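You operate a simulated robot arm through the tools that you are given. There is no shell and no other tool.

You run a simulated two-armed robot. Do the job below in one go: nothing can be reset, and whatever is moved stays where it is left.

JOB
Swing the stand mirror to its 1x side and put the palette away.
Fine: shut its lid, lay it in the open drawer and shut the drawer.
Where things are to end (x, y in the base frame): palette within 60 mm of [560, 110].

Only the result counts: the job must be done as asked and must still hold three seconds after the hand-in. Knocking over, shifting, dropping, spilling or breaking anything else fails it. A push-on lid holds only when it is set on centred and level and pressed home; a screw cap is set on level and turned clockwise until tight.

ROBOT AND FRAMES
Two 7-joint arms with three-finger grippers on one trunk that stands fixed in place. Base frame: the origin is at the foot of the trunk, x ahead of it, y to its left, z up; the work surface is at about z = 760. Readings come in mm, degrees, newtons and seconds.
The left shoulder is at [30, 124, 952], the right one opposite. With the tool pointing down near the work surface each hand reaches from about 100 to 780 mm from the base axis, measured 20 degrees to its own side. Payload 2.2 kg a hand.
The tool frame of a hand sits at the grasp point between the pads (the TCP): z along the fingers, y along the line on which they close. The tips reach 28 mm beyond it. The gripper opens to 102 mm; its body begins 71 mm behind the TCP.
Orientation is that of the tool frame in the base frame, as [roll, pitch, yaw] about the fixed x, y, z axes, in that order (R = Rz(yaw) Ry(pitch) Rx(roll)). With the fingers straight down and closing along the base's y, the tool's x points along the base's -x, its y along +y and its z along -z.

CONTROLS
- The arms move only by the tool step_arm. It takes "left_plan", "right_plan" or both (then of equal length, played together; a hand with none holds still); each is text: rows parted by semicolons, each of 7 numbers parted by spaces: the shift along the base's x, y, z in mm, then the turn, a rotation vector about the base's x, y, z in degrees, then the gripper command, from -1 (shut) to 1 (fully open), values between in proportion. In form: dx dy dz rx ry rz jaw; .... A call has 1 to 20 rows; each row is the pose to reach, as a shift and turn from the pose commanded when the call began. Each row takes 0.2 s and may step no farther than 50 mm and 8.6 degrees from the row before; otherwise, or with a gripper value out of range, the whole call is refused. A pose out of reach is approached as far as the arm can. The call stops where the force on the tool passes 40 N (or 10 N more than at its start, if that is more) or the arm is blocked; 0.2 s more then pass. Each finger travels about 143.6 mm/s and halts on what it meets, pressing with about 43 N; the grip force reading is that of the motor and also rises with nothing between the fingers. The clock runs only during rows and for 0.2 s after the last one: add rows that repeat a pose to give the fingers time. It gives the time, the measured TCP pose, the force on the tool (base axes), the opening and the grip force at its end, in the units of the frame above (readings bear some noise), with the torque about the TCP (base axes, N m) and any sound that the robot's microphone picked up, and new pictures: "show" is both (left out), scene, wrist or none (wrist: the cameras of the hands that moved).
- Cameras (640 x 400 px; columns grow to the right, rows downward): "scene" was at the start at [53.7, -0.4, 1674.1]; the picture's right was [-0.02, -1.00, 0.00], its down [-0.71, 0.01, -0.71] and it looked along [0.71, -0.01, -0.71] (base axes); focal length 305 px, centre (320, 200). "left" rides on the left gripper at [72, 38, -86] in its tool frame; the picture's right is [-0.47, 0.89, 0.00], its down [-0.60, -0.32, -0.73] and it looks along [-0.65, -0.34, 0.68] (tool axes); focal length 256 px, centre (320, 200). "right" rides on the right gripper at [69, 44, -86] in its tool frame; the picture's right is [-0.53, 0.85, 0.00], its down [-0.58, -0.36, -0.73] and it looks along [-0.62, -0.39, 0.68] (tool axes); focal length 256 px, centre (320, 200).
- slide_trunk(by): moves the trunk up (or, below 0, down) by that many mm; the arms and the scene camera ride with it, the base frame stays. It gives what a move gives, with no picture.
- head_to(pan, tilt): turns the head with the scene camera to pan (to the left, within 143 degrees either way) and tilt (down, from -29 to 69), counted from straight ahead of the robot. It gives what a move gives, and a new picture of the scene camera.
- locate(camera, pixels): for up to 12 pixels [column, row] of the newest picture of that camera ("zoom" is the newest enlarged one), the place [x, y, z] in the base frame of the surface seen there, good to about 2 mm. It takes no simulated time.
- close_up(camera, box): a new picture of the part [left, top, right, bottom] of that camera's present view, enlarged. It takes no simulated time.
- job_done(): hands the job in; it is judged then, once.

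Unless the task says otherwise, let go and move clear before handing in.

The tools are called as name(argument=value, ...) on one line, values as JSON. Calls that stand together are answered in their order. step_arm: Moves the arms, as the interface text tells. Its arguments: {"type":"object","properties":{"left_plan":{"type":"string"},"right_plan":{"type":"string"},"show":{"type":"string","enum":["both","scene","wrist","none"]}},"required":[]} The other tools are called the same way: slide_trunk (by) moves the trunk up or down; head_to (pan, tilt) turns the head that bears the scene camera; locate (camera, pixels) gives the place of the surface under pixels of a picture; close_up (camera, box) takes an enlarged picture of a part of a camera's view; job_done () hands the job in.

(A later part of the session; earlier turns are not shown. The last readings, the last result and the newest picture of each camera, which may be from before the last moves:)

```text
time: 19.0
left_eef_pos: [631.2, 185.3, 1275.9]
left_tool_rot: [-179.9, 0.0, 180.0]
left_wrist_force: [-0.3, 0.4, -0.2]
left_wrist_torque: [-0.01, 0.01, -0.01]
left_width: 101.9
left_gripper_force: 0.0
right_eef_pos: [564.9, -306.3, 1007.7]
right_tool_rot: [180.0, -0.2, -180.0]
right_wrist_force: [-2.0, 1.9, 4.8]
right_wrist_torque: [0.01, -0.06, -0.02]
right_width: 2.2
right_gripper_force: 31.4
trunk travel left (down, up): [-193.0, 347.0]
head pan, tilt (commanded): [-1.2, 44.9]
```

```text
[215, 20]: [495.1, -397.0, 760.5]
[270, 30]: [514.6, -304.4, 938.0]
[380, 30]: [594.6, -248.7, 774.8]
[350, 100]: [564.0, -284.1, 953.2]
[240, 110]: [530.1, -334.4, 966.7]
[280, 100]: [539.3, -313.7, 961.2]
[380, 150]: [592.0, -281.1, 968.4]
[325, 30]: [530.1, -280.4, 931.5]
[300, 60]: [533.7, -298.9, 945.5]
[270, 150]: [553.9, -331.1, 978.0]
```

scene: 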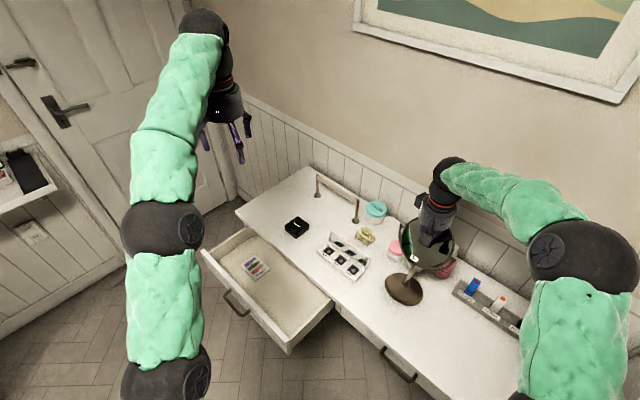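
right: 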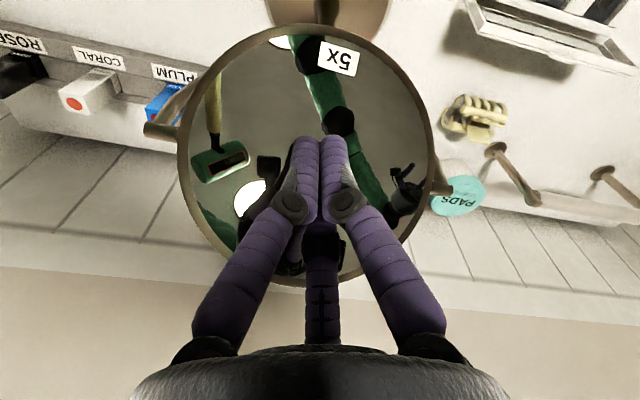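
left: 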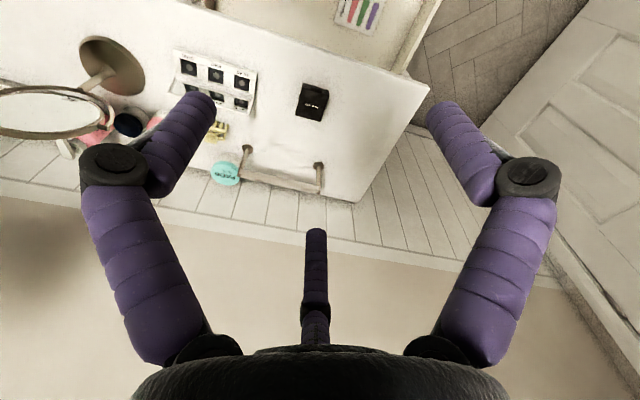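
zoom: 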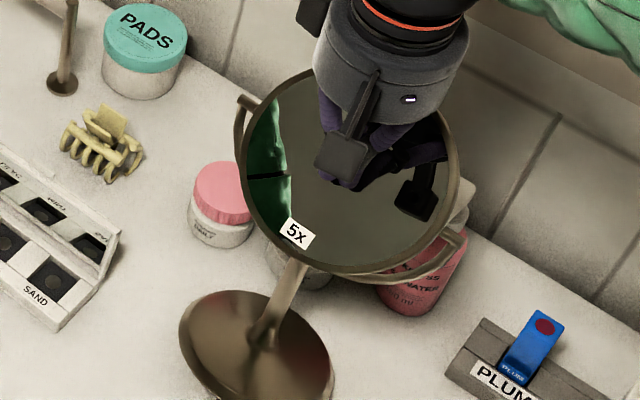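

The foot's front edge is lifted again (z≈799–806) while the mirror stayed near 40 degrees relative to the stand, so the hinge has a stop there on the backward side. I'll ease the stand back down and then swing the other way (top towards the front).

step_arm(right_plan="-2 2 0 0 0 0 -1; -4 4 0 0 0 0 -1; -6 6 0 0 0 0 -1; -8 8 0 0 0 0 -1; -10 10 0 0 0 0 -1; -12 12 0 0 0 0 -1; -14 14 0 0 0 0 -1; -16 16 0 0 0 0 -1; -18 18 0 0 0 0 -1; -20 20 0 0 0 0 -1; -22 22 0 0 0 0 -1; -24.5 24.5 0 0 0 0 -1; -27 27 0 0 0 0 -1; -30 30 0 0 0 0 -1; -34 34 0 0 0 0 -1; -38 38 0 0 0 0 -1", show="both")

close_up(camera="scene", box=[370, 200, 470, 300])

locate(camera="scene", pixels=[[403, 292], [390, 300], [417, 297], [403, 281]])

locate(camera="right", pixels=[[215, 80], [270, 80], [380, 100], [380, 150], [240, 110], [280, 100], [400, 150], [325, 60], [300, 60], [250, 150]])

```text
time: 22.4
left_eef_pos: [631.9, 185.5, 1275.6]
left_tool_rot: [180.0, 0.0, 179.9]
left_wrist_force: [0.1, -0.4, -0.6]
left_wrist_torque: [-0.01, -0.01, -0.02]
left_width: 102.2
left_gripper_force: 0.1
right_eef_pos: [529.0, -268.3, 1007.9]
right_tool_rot: [180.0, 0.1, 180.0]
right_wrist_force: [-0.2, -0.4, 0.3]
right_wrist_torque: [0.0, -0.01, 0.04]
right_width: 2.0
right_gripper_force: 31.6
trunk travel left (down, up): [-193.0, 347.0]
head pan, tilt (commanded): [-1.2, 44.9]
```

scene: 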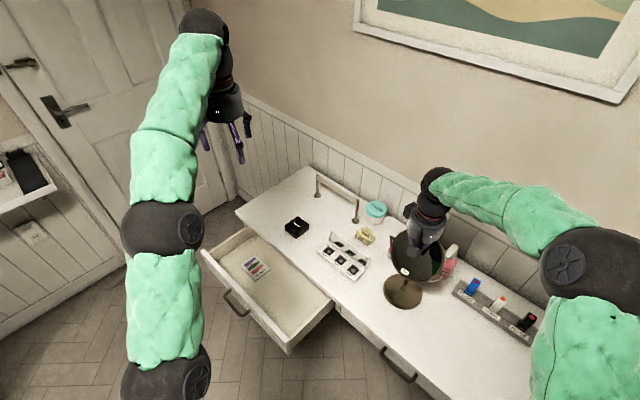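
right: 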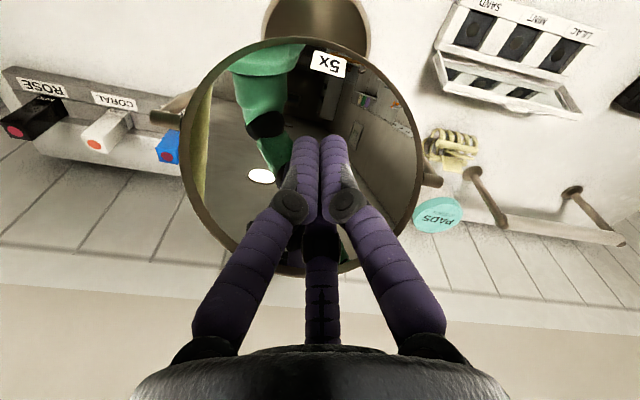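

```text
4.00 times, centred on (420, 250) of scene
```

zoom: 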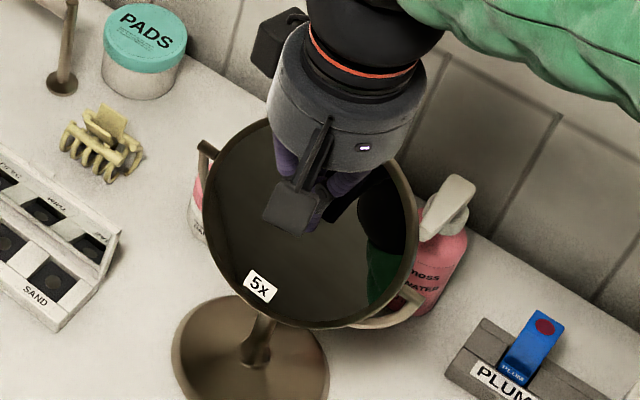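

```text
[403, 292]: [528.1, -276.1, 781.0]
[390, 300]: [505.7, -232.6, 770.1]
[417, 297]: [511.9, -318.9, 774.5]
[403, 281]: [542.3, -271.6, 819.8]
```

```text
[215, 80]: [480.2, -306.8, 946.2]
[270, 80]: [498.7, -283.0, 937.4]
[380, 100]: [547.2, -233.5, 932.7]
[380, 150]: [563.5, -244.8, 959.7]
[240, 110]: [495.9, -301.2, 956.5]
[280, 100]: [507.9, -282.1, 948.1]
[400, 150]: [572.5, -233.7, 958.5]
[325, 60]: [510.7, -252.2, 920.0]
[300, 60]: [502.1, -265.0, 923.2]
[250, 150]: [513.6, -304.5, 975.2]
```

The stand is upright in its old place, and the mirror rests at about 35 degrees, at its backward stop. I now go over the top and down behind the mirror to bring the top edge forward.

step_arm(right_plan="-5 5 40 0 0 0 -1; -5 5 80 0 0 0 -1; -5 5 118 0 0 0 -1; 25 -25 118 0 0 0 -1; 55 -55 118 0 0 0 -1; 85 -85 118 0 0 0 -1; 96 -96 118 0 0 0 -1; 96 -96 80 0 0 0 -1; 96 -96 45 0 0 0 -1; 96 -96 28 0 0 0 -1; 96 -96 28 0 0 0 -1", show="both")

close_up(camera="scene", box=[370, 200, 470, 300])

```text
time: 24.8
left_eef_pos: [631.4, 184.8, 1277.6]
left_tool_rot: [-180.0, 0.0, -179.9]
left_wrist_force: [-0.4, -0.4, -0.2]
left_wrist_torque: [0.0, -0.02, -0.02]
left_width: 102.1
left_gripper_force: 0.1
right_eef_pos: [625.7, -364.8, 1035.6]
right_tool_rot: [-180.0, -0.1, -179.9]
right_wrist_force: [0.6, 0.1, 0.3]
right_wrist_torque: [0.0, -0.02, 0.06]
right_width: 2.2
right_gripper_force: 31.5
trunk travel left (down, up): [-193.0, 347.0]
head pan, tilt (commanded): [-1.2, 44.9]
```

scene: 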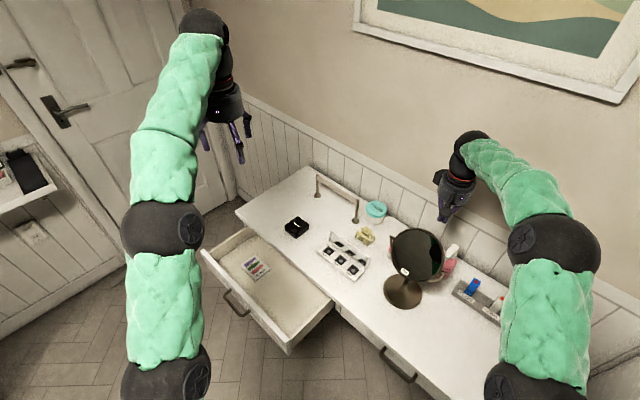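
right: 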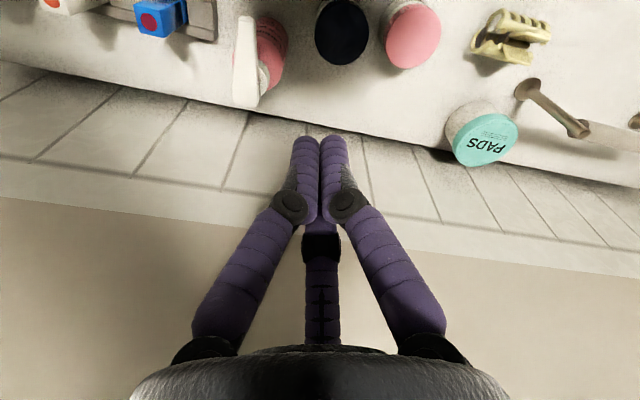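

```text
4.00 times, centred on (420, 250) of scene
```

zoom: 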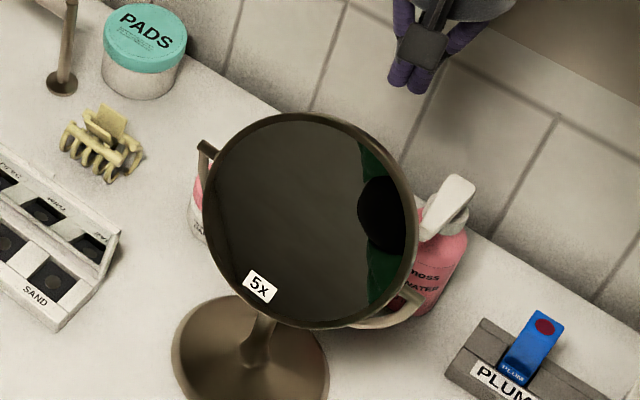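

The hand is behind the mirror at v≈700, clear of the pump and jars. I pull slowly towards the front so the rim's top comes back to upright, and then check.

step_arm(right_plan="-17.7 17.7 2 0 0 0 -1; -33.9 33.9 3 0 0 0 -1; -41 41 4 0 0 0 -1; -45.3 45.3 5 0 0 0 -1; -49.5 49.5 6 0 0 0 -1; -53.7 53.7 7 0 0 0 -1; -58 58 8 0 0 0 -1; -62.2 62.2 9 0 0 0 -1; -66.5 66.5 10 0 0 0 -1; -70.7 70.7 11 0 0 0 -1; -75 75 12 0 0 0 -1; -77.8 77.8 12 0 0 0 -1; -77.8 77.8 12 0 0 0 -1", show="both")

close_up(camera="scene", box=[370, 200, 470, 300])

locate(camera="scene", pixels=[[403, 292], [390, 300], [417, 297], [403, 281], [430, 243], [437, 260], [425, 265], [412, 262], [420, 275], [405, 255], [435, 275], [400, 250]])

```text
time: 27.6
left_eef_pos: [631.1, 185.6, 1275.8]
left_tool_rot: [179.9, 0.0, 180.0]
left_wrist_force: [0.0, 0.3, -1.1]
left_wrist_torque: [-0.02, 0.01, 0.01]
left_width: 102.2
left_gripper_force: 0.1
right_eef_pos: [547.4, -285.8, 1049.5]
right_tool_rot: [180.0, 0.1, 180.0]
right_wrist_force: [-0.5, 0.0, -0.4]
right_wrist_torque: [0.0, -0.02, 0.0]
right_width: 2.1
right_gripper_force: 31.6
trunk travel left (down, up): [-193.0, 347.0]
head pan, tilt (commanded): [-1.2, 44.9]
```

scene: 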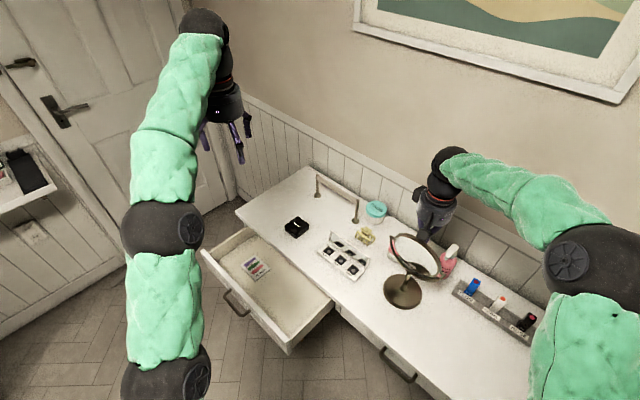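
right: 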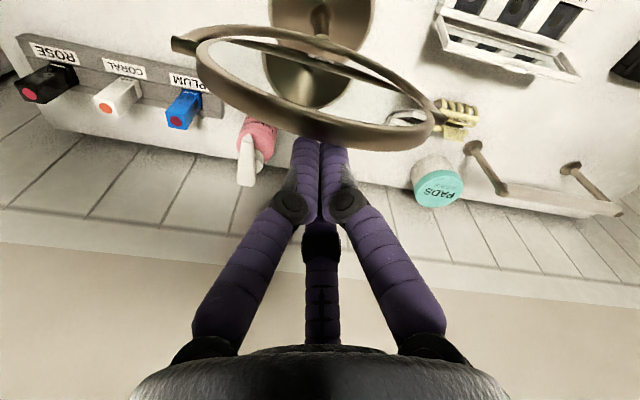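

```text
4.00 times, centred on (420, 250) of scene
```

zoom: 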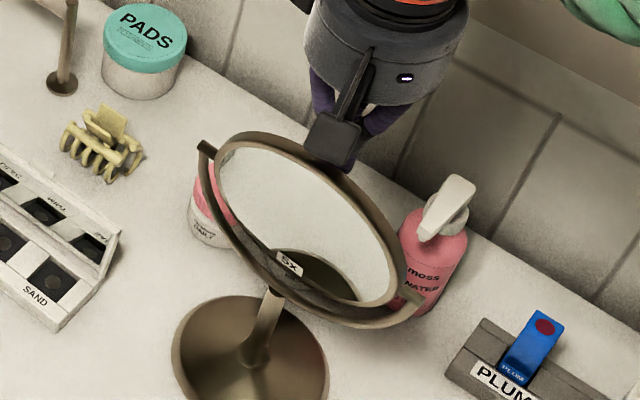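

```text
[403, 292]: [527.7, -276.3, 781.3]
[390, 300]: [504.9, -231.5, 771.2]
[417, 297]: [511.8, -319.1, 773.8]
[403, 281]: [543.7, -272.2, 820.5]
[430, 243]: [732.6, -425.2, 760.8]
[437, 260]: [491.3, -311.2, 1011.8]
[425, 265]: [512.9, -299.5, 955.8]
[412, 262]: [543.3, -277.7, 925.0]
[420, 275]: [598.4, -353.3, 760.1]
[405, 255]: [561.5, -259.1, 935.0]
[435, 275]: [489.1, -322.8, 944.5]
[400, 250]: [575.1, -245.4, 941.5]
```

The foot is unmoved and the mirror now leans forward about 8 degrees with almost no force on the tool. I keep pulling the top forward along the mirrored arc.

step_arm(right_plan="-2.8 2.8 -0.5 0 0 0 -1; -6.4 6.4 -1 0 0 0 -1; -9.9 9.9 -1.5 0 0 0 -1; -13.4 13.4 -2 0 0 0 -1; -17 17 -3 0 0 0 -1; -20.5 20.5 -5 0 0 0 -1; -23.3 23.3 -7 0 0 0 -1; -23.3 23.3 -7 0 0 0 -1", show="both")

close_up(camera="scene", box=[370, 200, 470, 300])

locate(camera="scene", pixels=[[403, 292], [390, 300], [417, 297], [403, 281], [394, 238], [445, 275]])

locate(camera="right", pixels=[[260, 60], [300, 80], [360, 90], [240, 80], [270, 100], [380, 110], [320, 110], [410, 150]])

```text
time: 29.4
left_eef_pos: [630.8, 185.1, 1276.4]
left_tool_rot: [179.9, 0.0, 180.0]
left_wrist_force: [0.2, 0.3, 0.5]
left_wrist_torque: [0.0, 0.02, 0.0]
left_width: 102.2
left_gripper_force: 0.0
right_eef_pos: [524.5, -263.9, 1041.3]
right_tool_rot: [180.0, 0.0, -180.0]
right_wrist_force: [-0.3, 0.3, -0.8]
right_wrist_torque: [0.02, 0.03, -0.01]
right_width: 2.2
right_gripper_force: 31.6
trunk travel left (down, up): [-193.0, 347.0]
head pan, tilt (commanded): [-1.2, 44.9]
```

scene: 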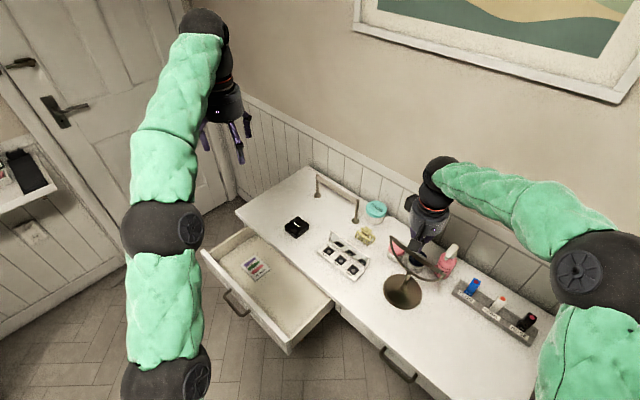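
right: 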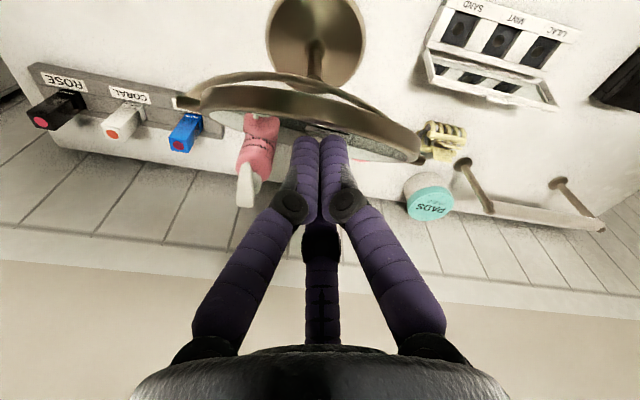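

```text
4.00 times, centred on (420, 250) of scene
```

zoom: 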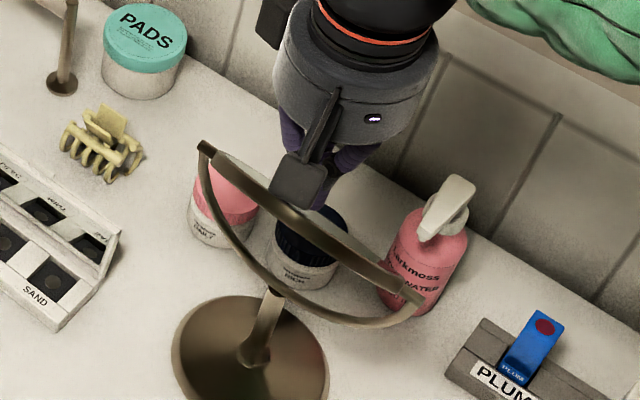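

```text
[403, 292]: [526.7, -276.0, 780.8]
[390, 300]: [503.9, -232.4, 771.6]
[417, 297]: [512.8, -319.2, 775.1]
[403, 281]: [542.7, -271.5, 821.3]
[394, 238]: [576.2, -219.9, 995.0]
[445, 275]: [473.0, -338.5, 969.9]
```

```text
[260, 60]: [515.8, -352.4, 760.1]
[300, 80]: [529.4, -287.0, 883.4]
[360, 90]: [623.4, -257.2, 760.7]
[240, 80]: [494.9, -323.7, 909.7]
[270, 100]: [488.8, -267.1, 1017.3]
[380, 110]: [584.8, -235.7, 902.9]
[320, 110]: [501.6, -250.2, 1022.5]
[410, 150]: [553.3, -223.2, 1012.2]
```

The rim's top is now at (489,-267,1017), a forward lean of about 37 degrees, and the foot is still in place. I continue, pressing increasingly downward, and stop at about 60 degrees to check for a stop on this side.

step_arm(right_plan="-2.9 2.9 -2 0 0 0 -1; -5.7 5.7 -4.5 0 0 0 -1; -8.6 8.6 -7.5 0 0 0 -1; -11.4 11.4 -11 0 0 0 -1; -14.2 14.2 -15 0 0 0 -1; -16.7 16.7 -19.5 0 0 0 -1; -16.7 16.7 -19.5 0 0 0 -1", show="both")

close_up(camera="scene", box=[370, 200, 470, 300])

locate(camera="scene", pixels=[[403, 292], [390, 300], [417, 297], [403, 281], [420, 265], [430, 275]])

```text
time: 31.0
left_eef_pos: [631.0, 183.5, 1276.4]
left_tool_rot: [179.9, 0.0, -180.0]
left_wrist_force: [0.7, 0.3, 0.6]
left_wrist_torque: [0.0, -0.02, -0.01]
left_width: 102.1
left_gripper_force: 0.0
right_eef_pos: [508.0, -247.7, 1022.4]
right_tool_rot: [180.0, 0.0, 180.0]
right_wrist_force: [-0.2, 1.0, -0.4]
right_wrist_torque: [-0.02, 0.03, 0.02]
right_width: 2.0
right_gripper_force: 31.9
trunk travel left (down, up): [-193.0, 347.0]
head pan, tilt (commanded): [-1.2, 44.9]
```

scene: 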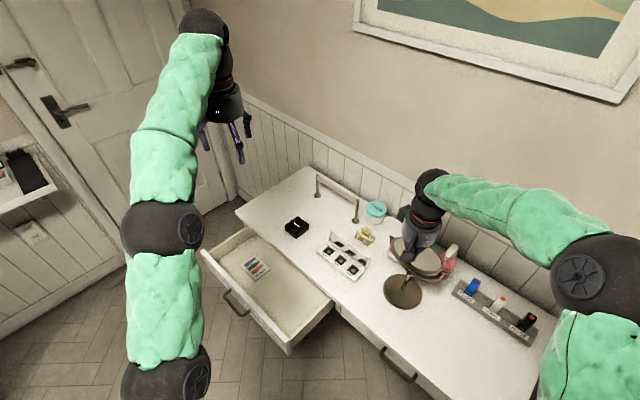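
right: 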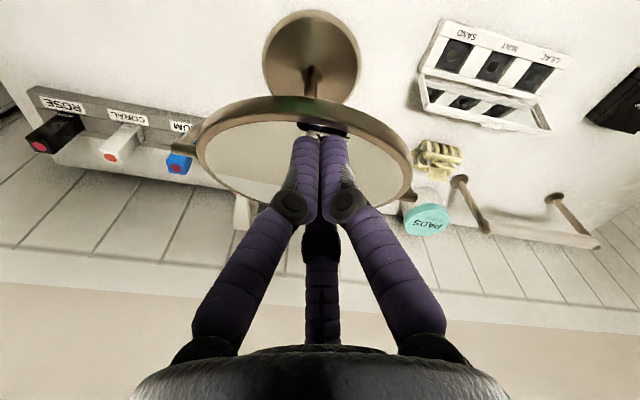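

```text
4.00 times, centred on (420, 250) of scene
```

zoom: 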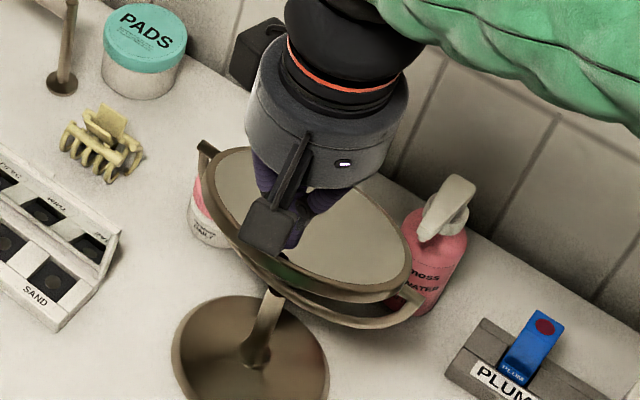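

```text
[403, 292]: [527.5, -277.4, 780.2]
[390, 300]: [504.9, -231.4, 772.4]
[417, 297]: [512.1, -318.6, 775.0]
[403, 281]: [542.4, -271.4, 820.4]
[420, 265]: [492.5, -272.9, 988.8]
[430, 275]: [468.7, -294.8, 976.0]
```

The mirror turns freely this way: the 1x face now shows from above and the foot is still in place. I continue the arc through horizontal.

step_arm(right_plan="-2.5 2.5 -4.5 0 0 0 -1; -4.6 4.6 -9 0 0 0 -1; -6.4 6.4 -13.5 0 0 0 -1; -8.1 8.1 -18.5 0 0 0 -1; -9.5 9.5 -23.5 0 0 0 -1; -11 11 -28.5 0 0 0 -1; -13.1 13.1 -34 0 0 0 -1; -15.9 15.9 -39.5 0 0 0 -1; -15.9 15.9 -39.5 0 0 0 -1", show="both")

close_up(camera="scene", box=[370, 200, 470, 300])

locate(camera="scene", pixels=[[403, 292], [390, 300], [417, 297], [420, 240], [430, 265], [437, 255], [400, 245], [415, 272], [405, 230]])

```text
time: 33.0
left_eef_pos: [630.5, 184.1, 1276.1]
left_tool_rot: [179.9, 0.0, 180.0]
left_wrist_force: [-0.4, 0.2, -0.5]
left_wrist_torque: [-0.03, 0.0, 0.02]
left_width: 102.1
left_gripper_force: 0.0
right_eef_pos: [492.2, -230.6, 982.2]
right_tool_rot: [-180.0, 0.0, -179.9]
right_wrist_force: [0.8, -0.4, 0.0]
right_wrist_torque: [0.01, -0.02, 0.0]
right_width: 2.2
right_gripper_force: 31.4
trunk travel left (down, up): [-193.0, 347.0]
head pan, tilt (commanded): [-1.2, 44.9]
```

scene: 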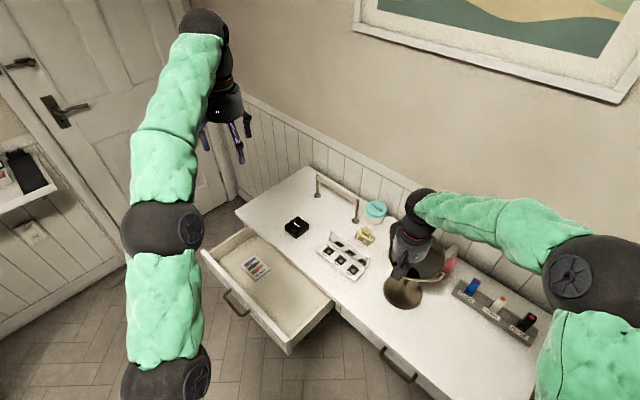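
right: 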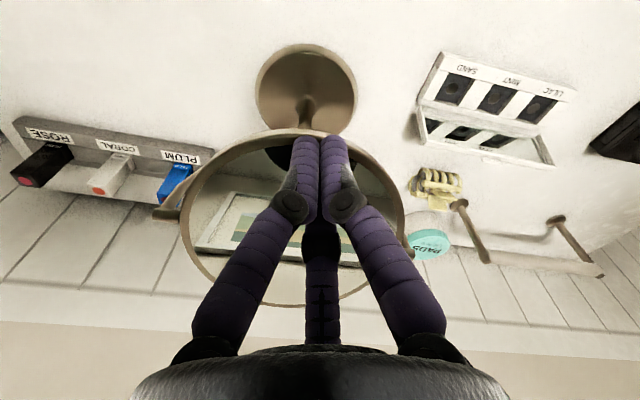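

```text
4.00 times, centred on (420, 250) of scene
```

zoom: 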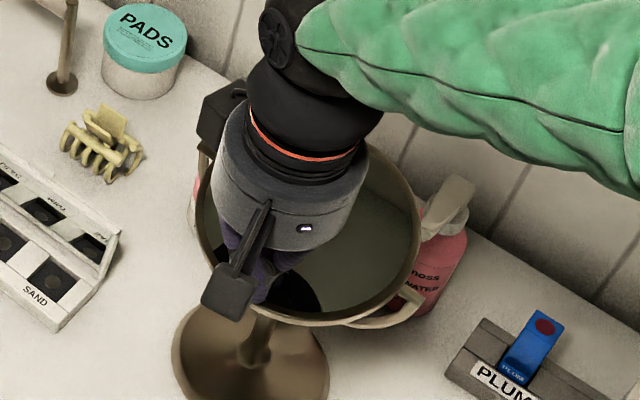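

```text
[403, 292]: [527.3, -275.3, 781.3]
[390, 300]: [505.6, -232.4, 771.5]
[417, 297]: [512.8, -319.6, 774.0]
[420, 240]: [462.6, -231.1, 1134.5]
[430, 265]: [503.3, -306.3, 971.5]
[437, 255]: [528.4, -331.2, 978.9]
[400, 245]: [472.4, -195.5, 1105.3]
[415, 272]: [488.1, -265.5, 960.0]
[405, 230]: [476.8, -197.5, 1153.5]
```

The mirror is about 14 degrees past horizontal with the 1x face up, and the foot is unmoved. I press on down and around so the low edge goes back under.

step_arm(right_plan="-1.4 1.4 -6 0 0 0 -1; -2.1 2.1 -11 0 0 0 -1; -2.1 2.1 -16 0 0 0 -1; -1.4 1.4 -21 0 0 0 -1; 0 0 -26 0 0 0 -1; 1.8 -1.8 -31 0 0 0 -1; 3.9 -3.9 -35.5 0 0 0 -1; 6 -6 -39.5 0 0 0 -1; 6 -6 -39.5 0 0 0 -1", show="both")

close_up(camera="scene", box=[370, 200, 470, 300])

locate(camera="scene", pixels=[[403, 292], [390, 300], [417, 297], [435, 235], [430, 265], [437, 255], [440, 250], [415, 272], [425, 270]])

```text
time: 35.0
left_eef_pos: [630.5, 184.7, 1276.3]
left_tool_rot: [179.9, -0.1, 180.0]
left_wrist_force: [-0.3, -0.7, -0.2]
left_wrist_torque: [-0.02, 0.02, 0.01]
left_width: 101.9
left_gripper_force: 0.0
right_eef_pos: [496.8, -236.6, 942.7]
right_tool_rot: [-180.0, 0.0, -179.9]
right_wrist_force: [-0.4, 0.0, -0.4]
right_wrist_torque: [0.02, 0.0, 0.02]
right_width: 2.2
right_gripper_force: 31.4
trunk travel left (down, up): [-193.0, 347.0]
head pan, tilt (commanded): [-1.2, 44.9]
```

scene: 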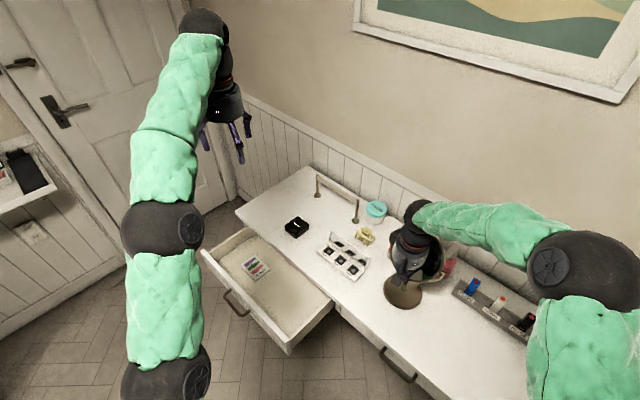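
right: 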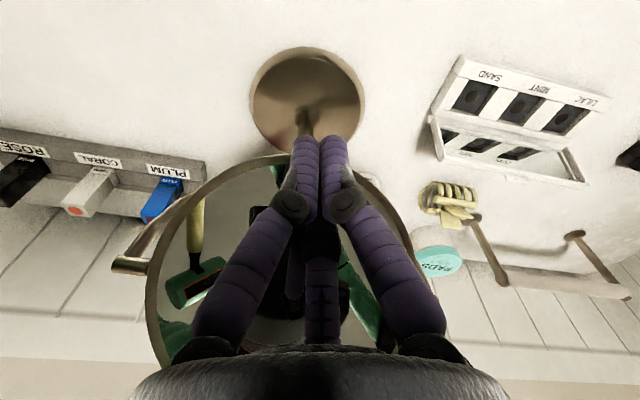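

```text
4.00 times, centred on (420, 250) of scene
```

zoom: 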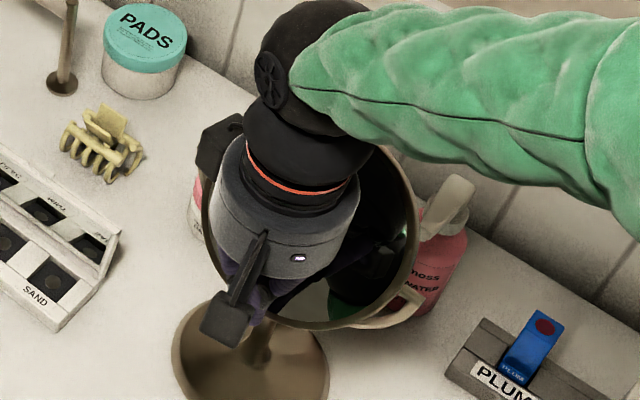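

```text
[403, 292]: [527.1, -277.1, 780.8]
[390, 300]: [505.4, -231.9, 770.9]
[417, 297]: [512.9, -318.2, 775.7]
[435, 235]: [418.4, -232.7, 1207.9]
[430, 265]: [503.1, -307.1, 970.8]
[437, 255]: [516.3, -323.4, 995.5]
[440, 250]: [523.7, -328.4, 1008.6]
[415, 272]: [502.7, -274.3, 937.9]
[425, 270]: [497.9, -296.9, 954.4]
```

The 1x face now looks front-and-up with a backward lean of about 38 degrees (φ≈142), and the foot hasn't moved. To finish without the gripper body hitting the glass, I back off a little and tilt the hand 40 degrees so the tips point forward and down.

step_arm(right_plan="-5.7 5.7 0 -5.66 -5.66 0 -1; -11.3 11.3 0 -11.3 -11.3 0 -1; -17 17 0 -17 -17 0 -1; -21.2 21.2 0 -22.6 -22.6 0 -1; -25.5 25.5 0 -28.3 -28.3 0 -1; -25.5 25.5 -15 -28.3 -28.3 0 -1; -25.5 25.5 -15 -28.3 -28.3 0 -1", show="both")

close_up(camera="scene", box=[350, 200, 470, 320])

```text
time: 36.6
left_eef_pos: [631.2, 184.8, 1276.5]
left_tool_rot: [-180.0, 0.1, -179.9]
left_wrist_force: [0.4, -0.4, -0.2]
left_wrist_torque: [-0.01, 0.01, -0.01]
left_width: 102.2
left_gripper_force: 0.1
right_eef_pos: [472.0, -212.9, 926.8]
right_tool_rot: [-149.2, 27.0, -172.4]
right_wrist_force: [-0.2, 0.0, -0.1]
right_wrist_torque: [0.0, 0.02, 0.01]
right_width: 2.2
right_gripper_force: 31.3
trunk travel left (down, up): [-193.0, 347.0]
head pan, tilt (commanded): [-1.2, 44.9]
```

scene: 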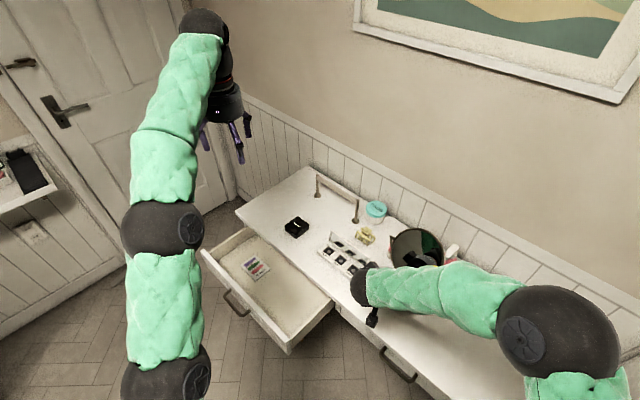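
right: 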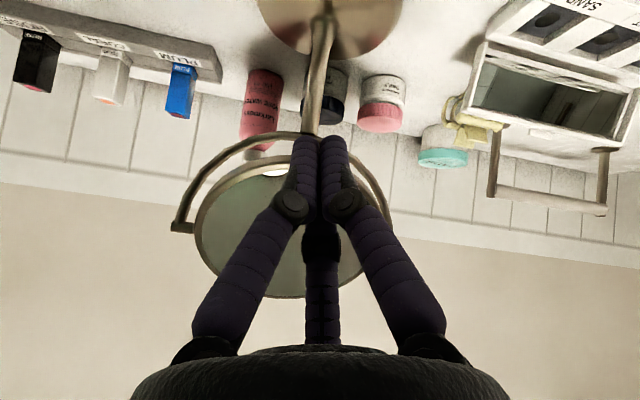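

```text
3.33 times, centred on (410, 260) of scene
```

zoom: 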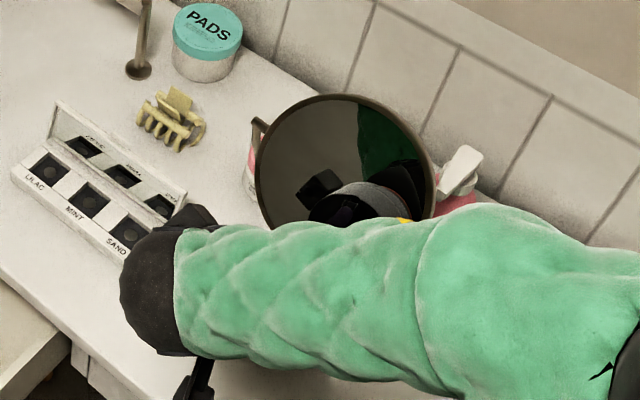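

The tilt is in place, but the wrist has come down near the palette at (375,280). I'll check the heights of the wrist and forearm before going on.

locate(camera="scene", pixels=[[365, 272], [358, 285], [370, 300], [372, 318], [380, 267], [400, 285], [450, 290], [500, 310], [372, 268], [362, 295]])

close_up(camera="right", box=[380, 0, 640, 220])

locate(camera="right", pixels=[[250, 200], [280, 180], [240, 260], [355, 250], [300, 160], [183, 225], [225, 190], [275, 290]])

```text
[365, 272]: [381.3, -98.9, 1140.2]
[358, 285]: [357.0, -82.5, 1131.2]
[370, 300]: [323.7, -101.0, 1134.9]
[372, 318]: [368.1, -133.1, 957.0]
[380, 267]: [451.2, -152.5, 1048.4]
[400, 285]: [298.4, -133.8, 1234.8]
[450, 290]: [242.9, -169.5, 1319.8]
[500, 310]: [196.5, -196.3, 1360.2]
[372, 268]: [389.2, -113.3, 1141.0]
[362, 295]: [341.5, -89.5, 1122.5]
```

```text
1.82 times, centred on (510, 110) of right
```

zoom: 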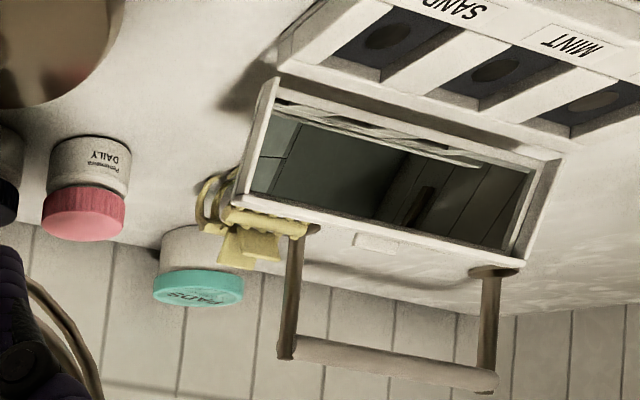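

```text
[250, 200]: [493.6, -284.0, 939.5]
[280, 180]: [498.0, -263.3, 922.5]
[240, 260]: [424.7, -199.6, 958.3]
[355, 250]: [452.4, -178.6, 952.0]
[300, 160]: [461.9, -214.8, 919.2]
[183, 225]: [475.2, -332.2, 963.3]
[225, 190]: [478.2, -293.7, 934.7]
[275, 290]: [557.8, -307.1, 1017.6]
```

The wrist is above z=1120, well clear of the palette. I push the mirror's low edge back with the tilted fingertips, slowly.

step_arm(right_plan="8.1 -8.1 -1.5 0 0 0 -1; 13.8 -13.8 -1.5 0 0 0 -1; 17.3 -17.3 -2.5 0 0 0 -1; 19.4 -19.4 -4 0 0 0 -1; 21.6 -21.6 -5.5 0 0 0 -1; 23.7 -23.7 -7.5 0 0 0 -1; 25.8 -25.8 -9.5 0 0 0 -1; 27.9 -27.9 -11 0 0 0 -1; 30.1 -30.1 -12.5 0 0 0 -1; 30.1 -30.1 -12.5 0 0 0 -1", show="both")

locate(camera="right", pixels=[[250, 200], [280, 180], [240, 240], [355, 250], [183, 225], [225, 190], [275, 260], [260, 160], [320, 60], [300, 20], [340, 30]])

close_up(camera="right", box=[160, 0, 440, 260])

```text
time: 38.8
left_eef_pos: [630.3, 184.9, 1276.0]
left_tool_rot: [-180.0, 0.0, -180.0]
left_wrist_force: [0.7, -0.1, -0.2]
left_wrist_torque: [0.02, 0.01, -0.01]
left_width: 102.0
left_gripper_force: 0.0
right_eef_pos: [501.6, -241.3, 915.9]
right_tool_rot: [-149.2, 27.0, -172.4]
right_wrist_force: [0.6, -0.1, 0.1]
right_wrist_torque: [-0.01, 0.05, 0.02]
right_width: 2.0
right_gripper_force: 31.6
trunk travel left (down, up): [-193.0, 347.0]
head pan, tilt (commanded): [-1.2, 44.9]
```

scene: 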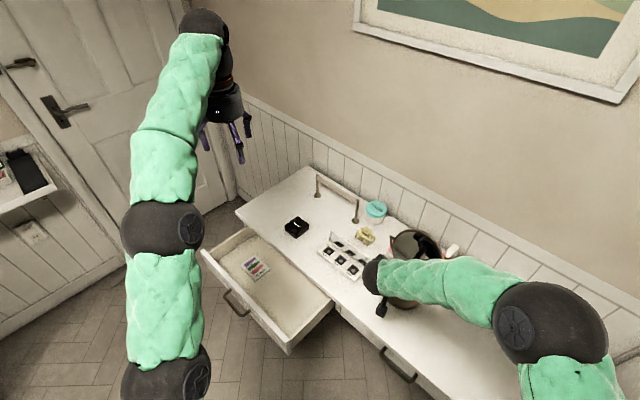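
right: 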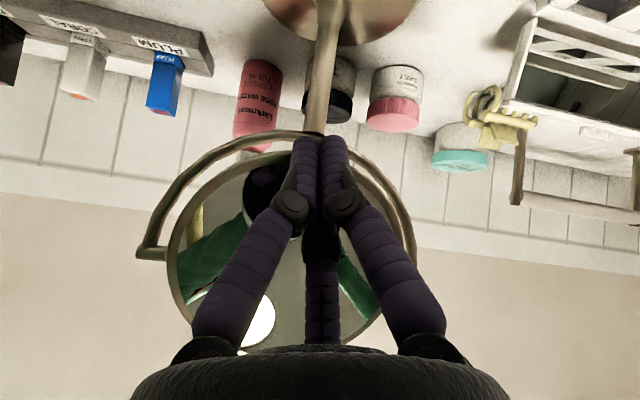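

```text
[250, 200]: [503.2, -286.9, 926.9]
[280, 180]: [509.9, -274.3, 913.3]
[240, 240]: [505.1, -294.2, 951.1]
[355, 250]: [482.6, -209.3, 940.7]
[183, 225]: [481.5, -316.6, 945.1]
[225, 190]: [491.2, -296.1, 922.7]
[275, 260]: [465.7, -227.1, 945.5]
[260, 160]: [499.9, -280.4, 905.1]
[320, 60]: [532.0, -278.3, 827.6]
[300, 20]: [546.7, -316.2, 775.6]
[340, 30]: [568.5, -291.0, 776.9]
```

```text
1.54 times, centred on (300, 130) of right
```

zoom: 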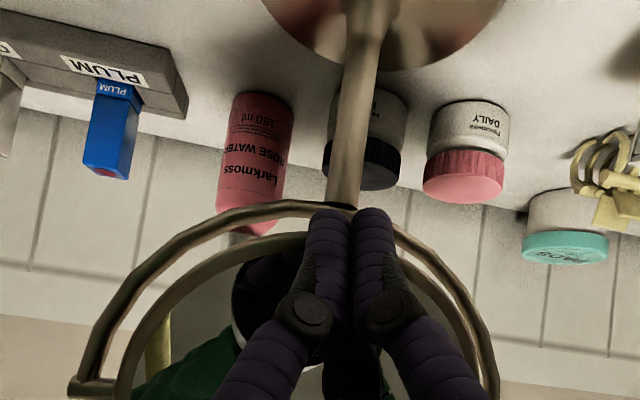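

The lean is down to about 16 degrees (φ≈164) and the stem still reads upright. A further 14 mm of slow push should bring it close to vertical.

step_arm(right_plan="2.1 -2.1 0 0 0 0 -1; 4.2 -4.2 -0.5 0 0 0 -1; 6.4 -6.4 -1 0 0 0 -1; 8.5 -8.5 -1.5 0 0 0 -1; 10.3 -10.3 -2 0 0 0 -1; 10.3 -10.3 -2 0 0 0 -1", show="wrist")

locate(camera="right", pixels=[[250, 200], [260, 190], [240, 240], [210, 240], [190, 225], [225, 190], [250, 180], [380, 240], [320, 60], [300, 20], [340, 30], [200, 300]])

```text
time: 40.2
left_eef_pos: [630.0, 184.9, 1277.3]
left_tool_rot: [179.9, 0.0, 179.9]
left_wrist_force: [1.3, -0.1, -0.2]
left_wrist_torque: [-0.01, 0.04, -0.03]
left_width: 101.8
left_gripper_force: 0.0
right_eef_pos: [512.8, -252.1, 914.3]
right_tool_rot: [-149.3, 27.0, -172.5]
right_wrist_force: [0.8, 0.3, 0.8]
right_wrist_torque: [0.02, 0.0, -0.01]
right_width: 2.1
right_gripper_force: 31.1
trunk travel left (down, up): [-193.0, 347.0]
head pan, tilt (commanded): [-1.2, 44.9]
```

right: 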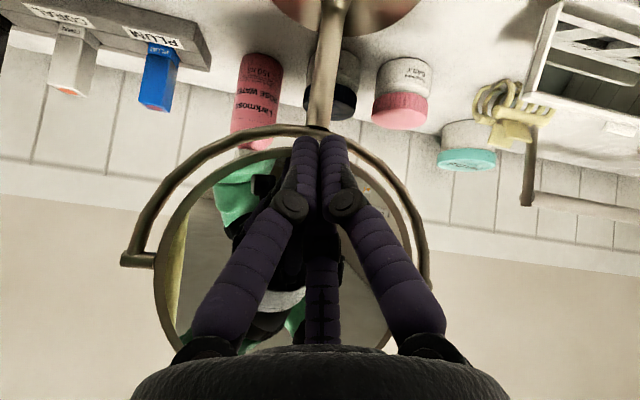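

```text
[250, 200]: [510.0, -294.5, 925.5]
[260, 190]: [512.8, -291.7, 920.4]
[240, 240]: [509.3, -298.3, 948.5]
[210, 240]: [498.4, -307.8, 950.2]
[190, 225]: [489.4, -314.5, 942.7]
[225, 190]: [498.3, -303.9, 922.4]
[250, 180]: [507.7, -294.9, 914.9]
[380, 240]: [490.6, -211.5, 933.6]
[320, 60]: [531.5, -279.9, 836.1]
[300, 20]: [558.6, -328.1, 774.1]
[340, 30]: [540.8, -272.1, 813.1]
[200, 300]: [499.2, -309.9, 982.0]
```

The glass now leans only about 4 degrees back with the 1x side to the front (φ≈176). I draw the hand straight out, then raise, untilt and park it to the right.

step_arm(right_plan="-10 10 0 0 0 0 -1; -25 25 0 0 0 0 -1; -45 45 0 0 0 0 -1; -50 50 38 5.66 5.66 0 -1; -50 50 80 11.3 11.3 0 -1; -50 50 120 17 17 0 -1; -50 50 165 22.6 22.6 0 -1; -50 50 210 28.3 28.3 0 -1; -75 15 230 28.3 28.3 0 -1; -95 -25 240 28.3 28.3 0 -1; -115 -65 240 28.3 28.3 0 -1; -130 -100 240 28.3 28.3 0 -1; -130 -100 240 28.3 28.3 0 -1", show="both")

close_up(camera="scene", box=[370, 210, 470, 310])

locate(camera="scene", pixels=[[403, 292], [390, 300], [417, 297], [430, 243], [420, 265], [415, 255], [405, 245], [410, 260], [394, 240], [445, 275], [420, 275], [403, 281]])

```text
time: 43.0
left_eef_pos: [630.4, 185.4, 1276.6]
left_tool_rot: [-180.0, -0.1, -180.0]
left_wrist_force: [-0.6, 0.5, 0.0]
left_wrist_torque: [-0.01, 0.01, -0.03]
left_width: 102.2
left_gripper_force: 0.1
right_eef_pos: [380.9, -353.2, 1151.9]
right_tool_rot: [-179.9, 0.1, 180.0]
right_wrist_force: [0.5, -1.0, 0.9]
right_wrist_torque: [-0.01, -0.02, -0.01]
right_width: 2.0
right_gripper_force: 32.1
trunk travel left (down, up): [-193.0, 347.0]
head pan, tilt (commanded): [-1.2, 44.9]
```

scene: 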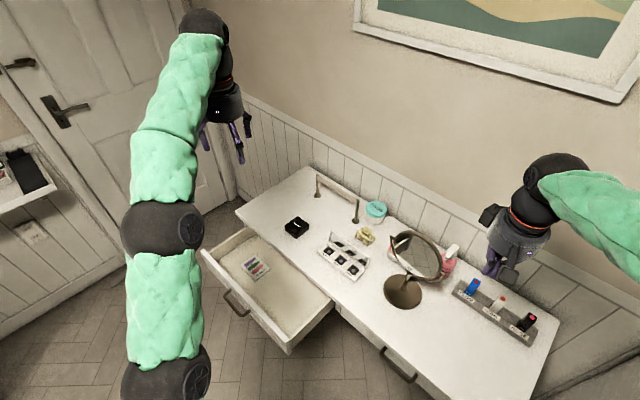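
right: 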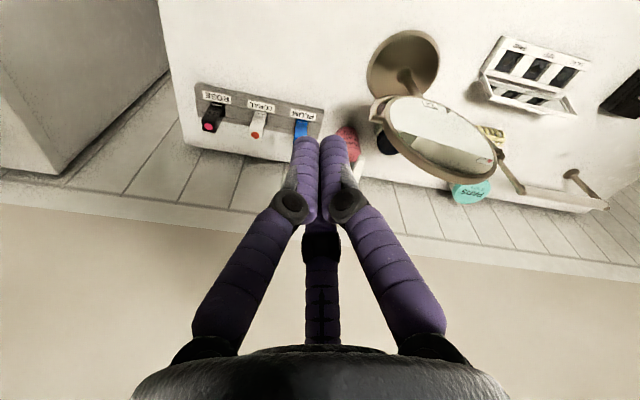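

```text
4.00 times, centred on (420, 260) of scene
```

zoom: 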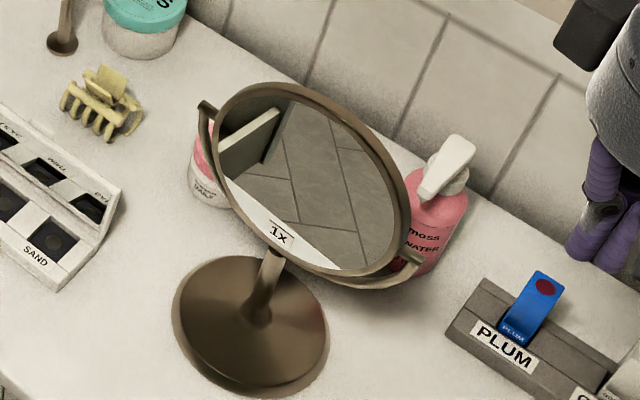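

```text
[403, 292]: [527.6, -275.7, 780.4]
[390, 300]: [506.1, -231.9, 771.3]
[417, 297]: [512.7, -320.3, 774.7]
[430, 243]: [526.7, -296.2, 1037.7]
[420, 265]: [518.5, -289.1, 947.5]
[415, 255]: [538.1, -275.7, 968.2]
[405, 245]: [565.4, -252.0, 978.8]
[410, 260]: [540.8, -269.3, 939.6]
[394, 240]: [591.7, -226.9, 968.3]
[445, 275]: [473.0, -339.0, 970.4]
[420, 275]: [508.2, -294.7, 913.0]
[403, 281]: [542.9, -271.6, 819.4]
```

The mirror shows "1x" to the front and its foot is exactly where it was. Now for the palette: I bring the left hand over it, open and turned 45 degrees so the finger pair lies on the hinge side, and stop high to look.

step_arm(left_plan="5 -30 -20 0 0 4.5 1; 10 -60 -50 0 0 9 1; 15 -90 -80 0 0 13.5 1; 20 -120 -112 0 0 18 1; 25 -150 -145 0 0 22.5 1; 30 -180 -178 0 0 27 1; 35 -210 -210 0 0 31.5 1; 40 -240 -243 0 0 36 1; 46 -272 -276 0 0 40.5 1; 52 -302 -300 0 0 45 1; 52 -302 -300 0 0 45 1", show="both")

```text
time: 45.4
left_eef_pos: [685.2, -115.1, 980.3]
left_tool_rot: [-179.9, -0.1, -135.0]
left_wrist_force: [-0.6, -0.1, -0.5]
left_wrist_torque: [-0.01, -0.05, -0.02]
left_width: 102.0
left_gripper_force: 0.1
right_eef_pos: [380.7, -352.6, 1151.7]
right_tool_rot: [180.0, 0.0, 180.0]
right_wrist_force: [-0.4, 0.3, 0.0]
right_wrist_torque: [-0.01, 0.01, 0.0]
right_width: 2.2
right_gripper_force: 31.7
trunk travel left (down, up): [-193.0, 347.0]
head pan, tilt (commanded): [-1.2, 44.9]
```

scene: 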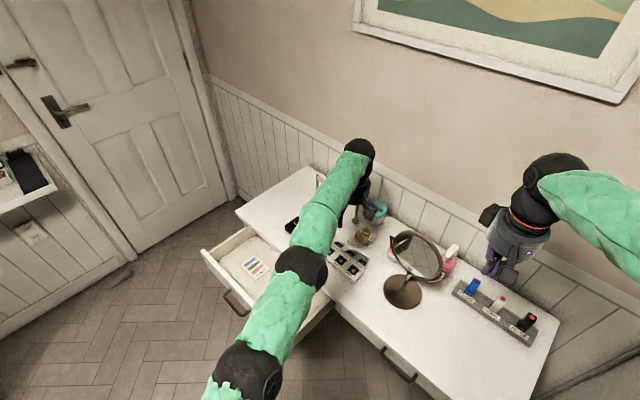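
left: 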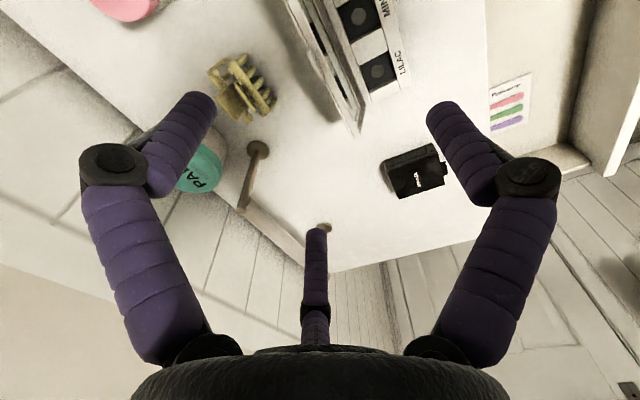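

From this view the palette's lid edge runs from about (290,5) to (355,130), with the clip at (240,90) beyond it. I'll measure the lid and the clip precisely.

close_up(camera="left", box=[200, 0, 440, 150])

locate(camera="left", pixels=[[299, 5], [356, 132], [325, 60], [338, 110], [355, 118], [315, 10], [240, 60], [265, 80], [250, 115], [215, 75], [400, 90], [362, 100]])

close_up(camera="scene", box=[310, 210, 390, 290])

```text
2.67 times, centred on (320, 75) of left
```

zoom: 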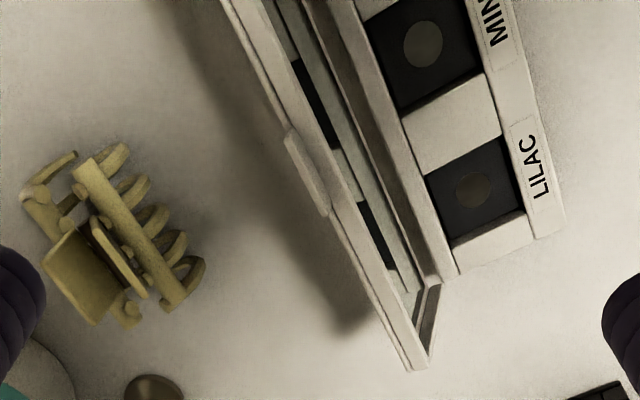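

```text
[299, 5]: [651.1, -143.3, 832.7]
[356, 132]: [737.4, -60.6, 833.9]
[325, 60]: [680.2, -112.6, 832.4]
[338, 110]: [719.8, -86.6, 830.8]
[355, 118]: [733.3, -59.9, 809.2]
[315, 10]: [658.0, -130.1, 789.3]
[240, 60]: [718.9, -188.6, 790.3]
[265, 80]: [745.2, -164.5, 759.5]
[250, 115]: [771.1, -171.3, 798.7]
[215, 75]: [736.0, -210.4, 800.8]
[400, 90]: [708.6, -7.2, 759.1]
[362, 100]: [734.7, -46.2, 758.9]
```

```text
5.00 times, centred on (350, 250) of scene
```

zoom: 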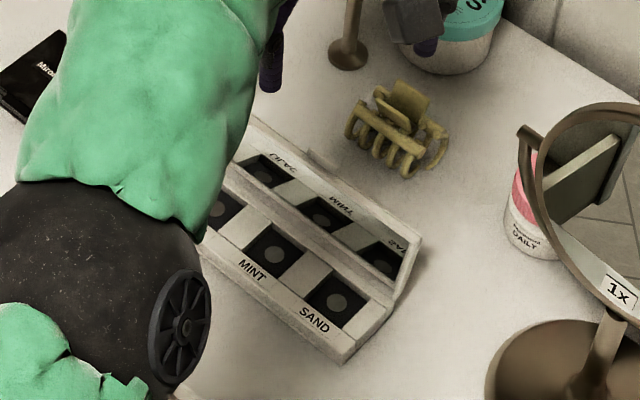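

The lid's top edge is at v≈561–571, z≈833, spanning u 316–485, and the clip starts at v≈632. At the current place (u 403, v 566) the finger pair will come down about 16 mm behind the lid, so I lower to tip height 808.

step_arm(left_plan="0 0 -40 0 0 0 1; 0 0 -80 0 0 0 1; 0 0 -115 0 0 0 1; 0 0 -135 0 0 0 1; 0 0 -143 0 0 0 1; 0 0 -143 0 0 0 1", show="both")

close_up(camera="left", box=[100, 0, 480, 240])

close_up(camera="scene", box=[310, 210, 390, 290])

```text
time: 46.8
left_eef_pos: [683.4, -117.4, 832.8]
left_tool_rot: [-180.0, 0.0, -135.1]
left_wrist_force: [-0.1, -1.2, -0.5]
left_wrist_torque: [-0.02, 0.0, 0.0]
left_width: 101.9
left_gripper_force: 0.1
right_eef_pos: [381.0, -353.3, 1150.9]
right_tool_rot: [179.9, 0.0, -179.9]
right_wrist_force: [-0.6, -0.6, -0.5]
right_wrist_torque: [0.03, -0.01, 0.0]
right_width: 2.3
right_gripper_force: 32.0
trunk travel left (down, up): [-193.0, 347.0]
head pan, tilt (commanded): [-1.2, 44.9]
```

scene: 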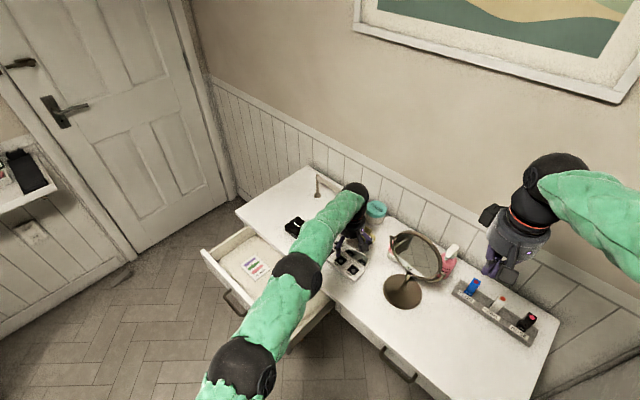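
left: 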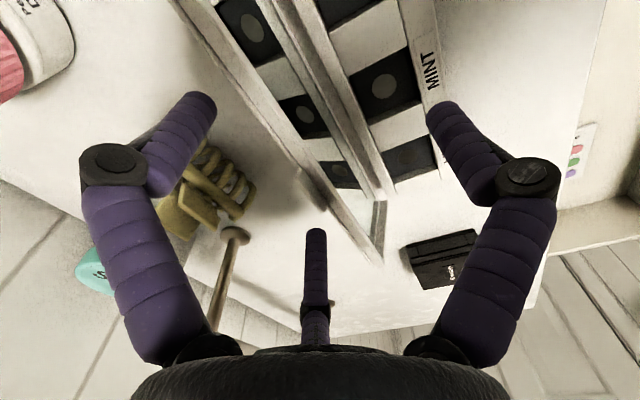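

```text
1.67 times, centred on (290, 120) of left
```

zoom: 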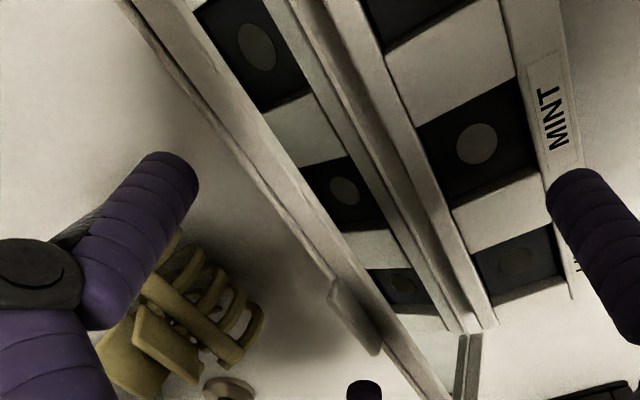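

```text
5.00 times, centred on (350, 250) of scene
```

zoom: 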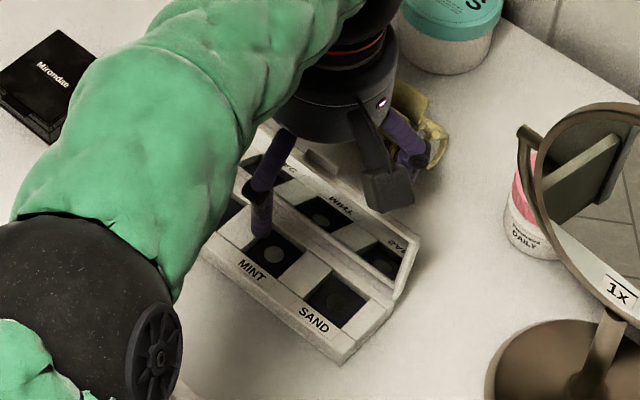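

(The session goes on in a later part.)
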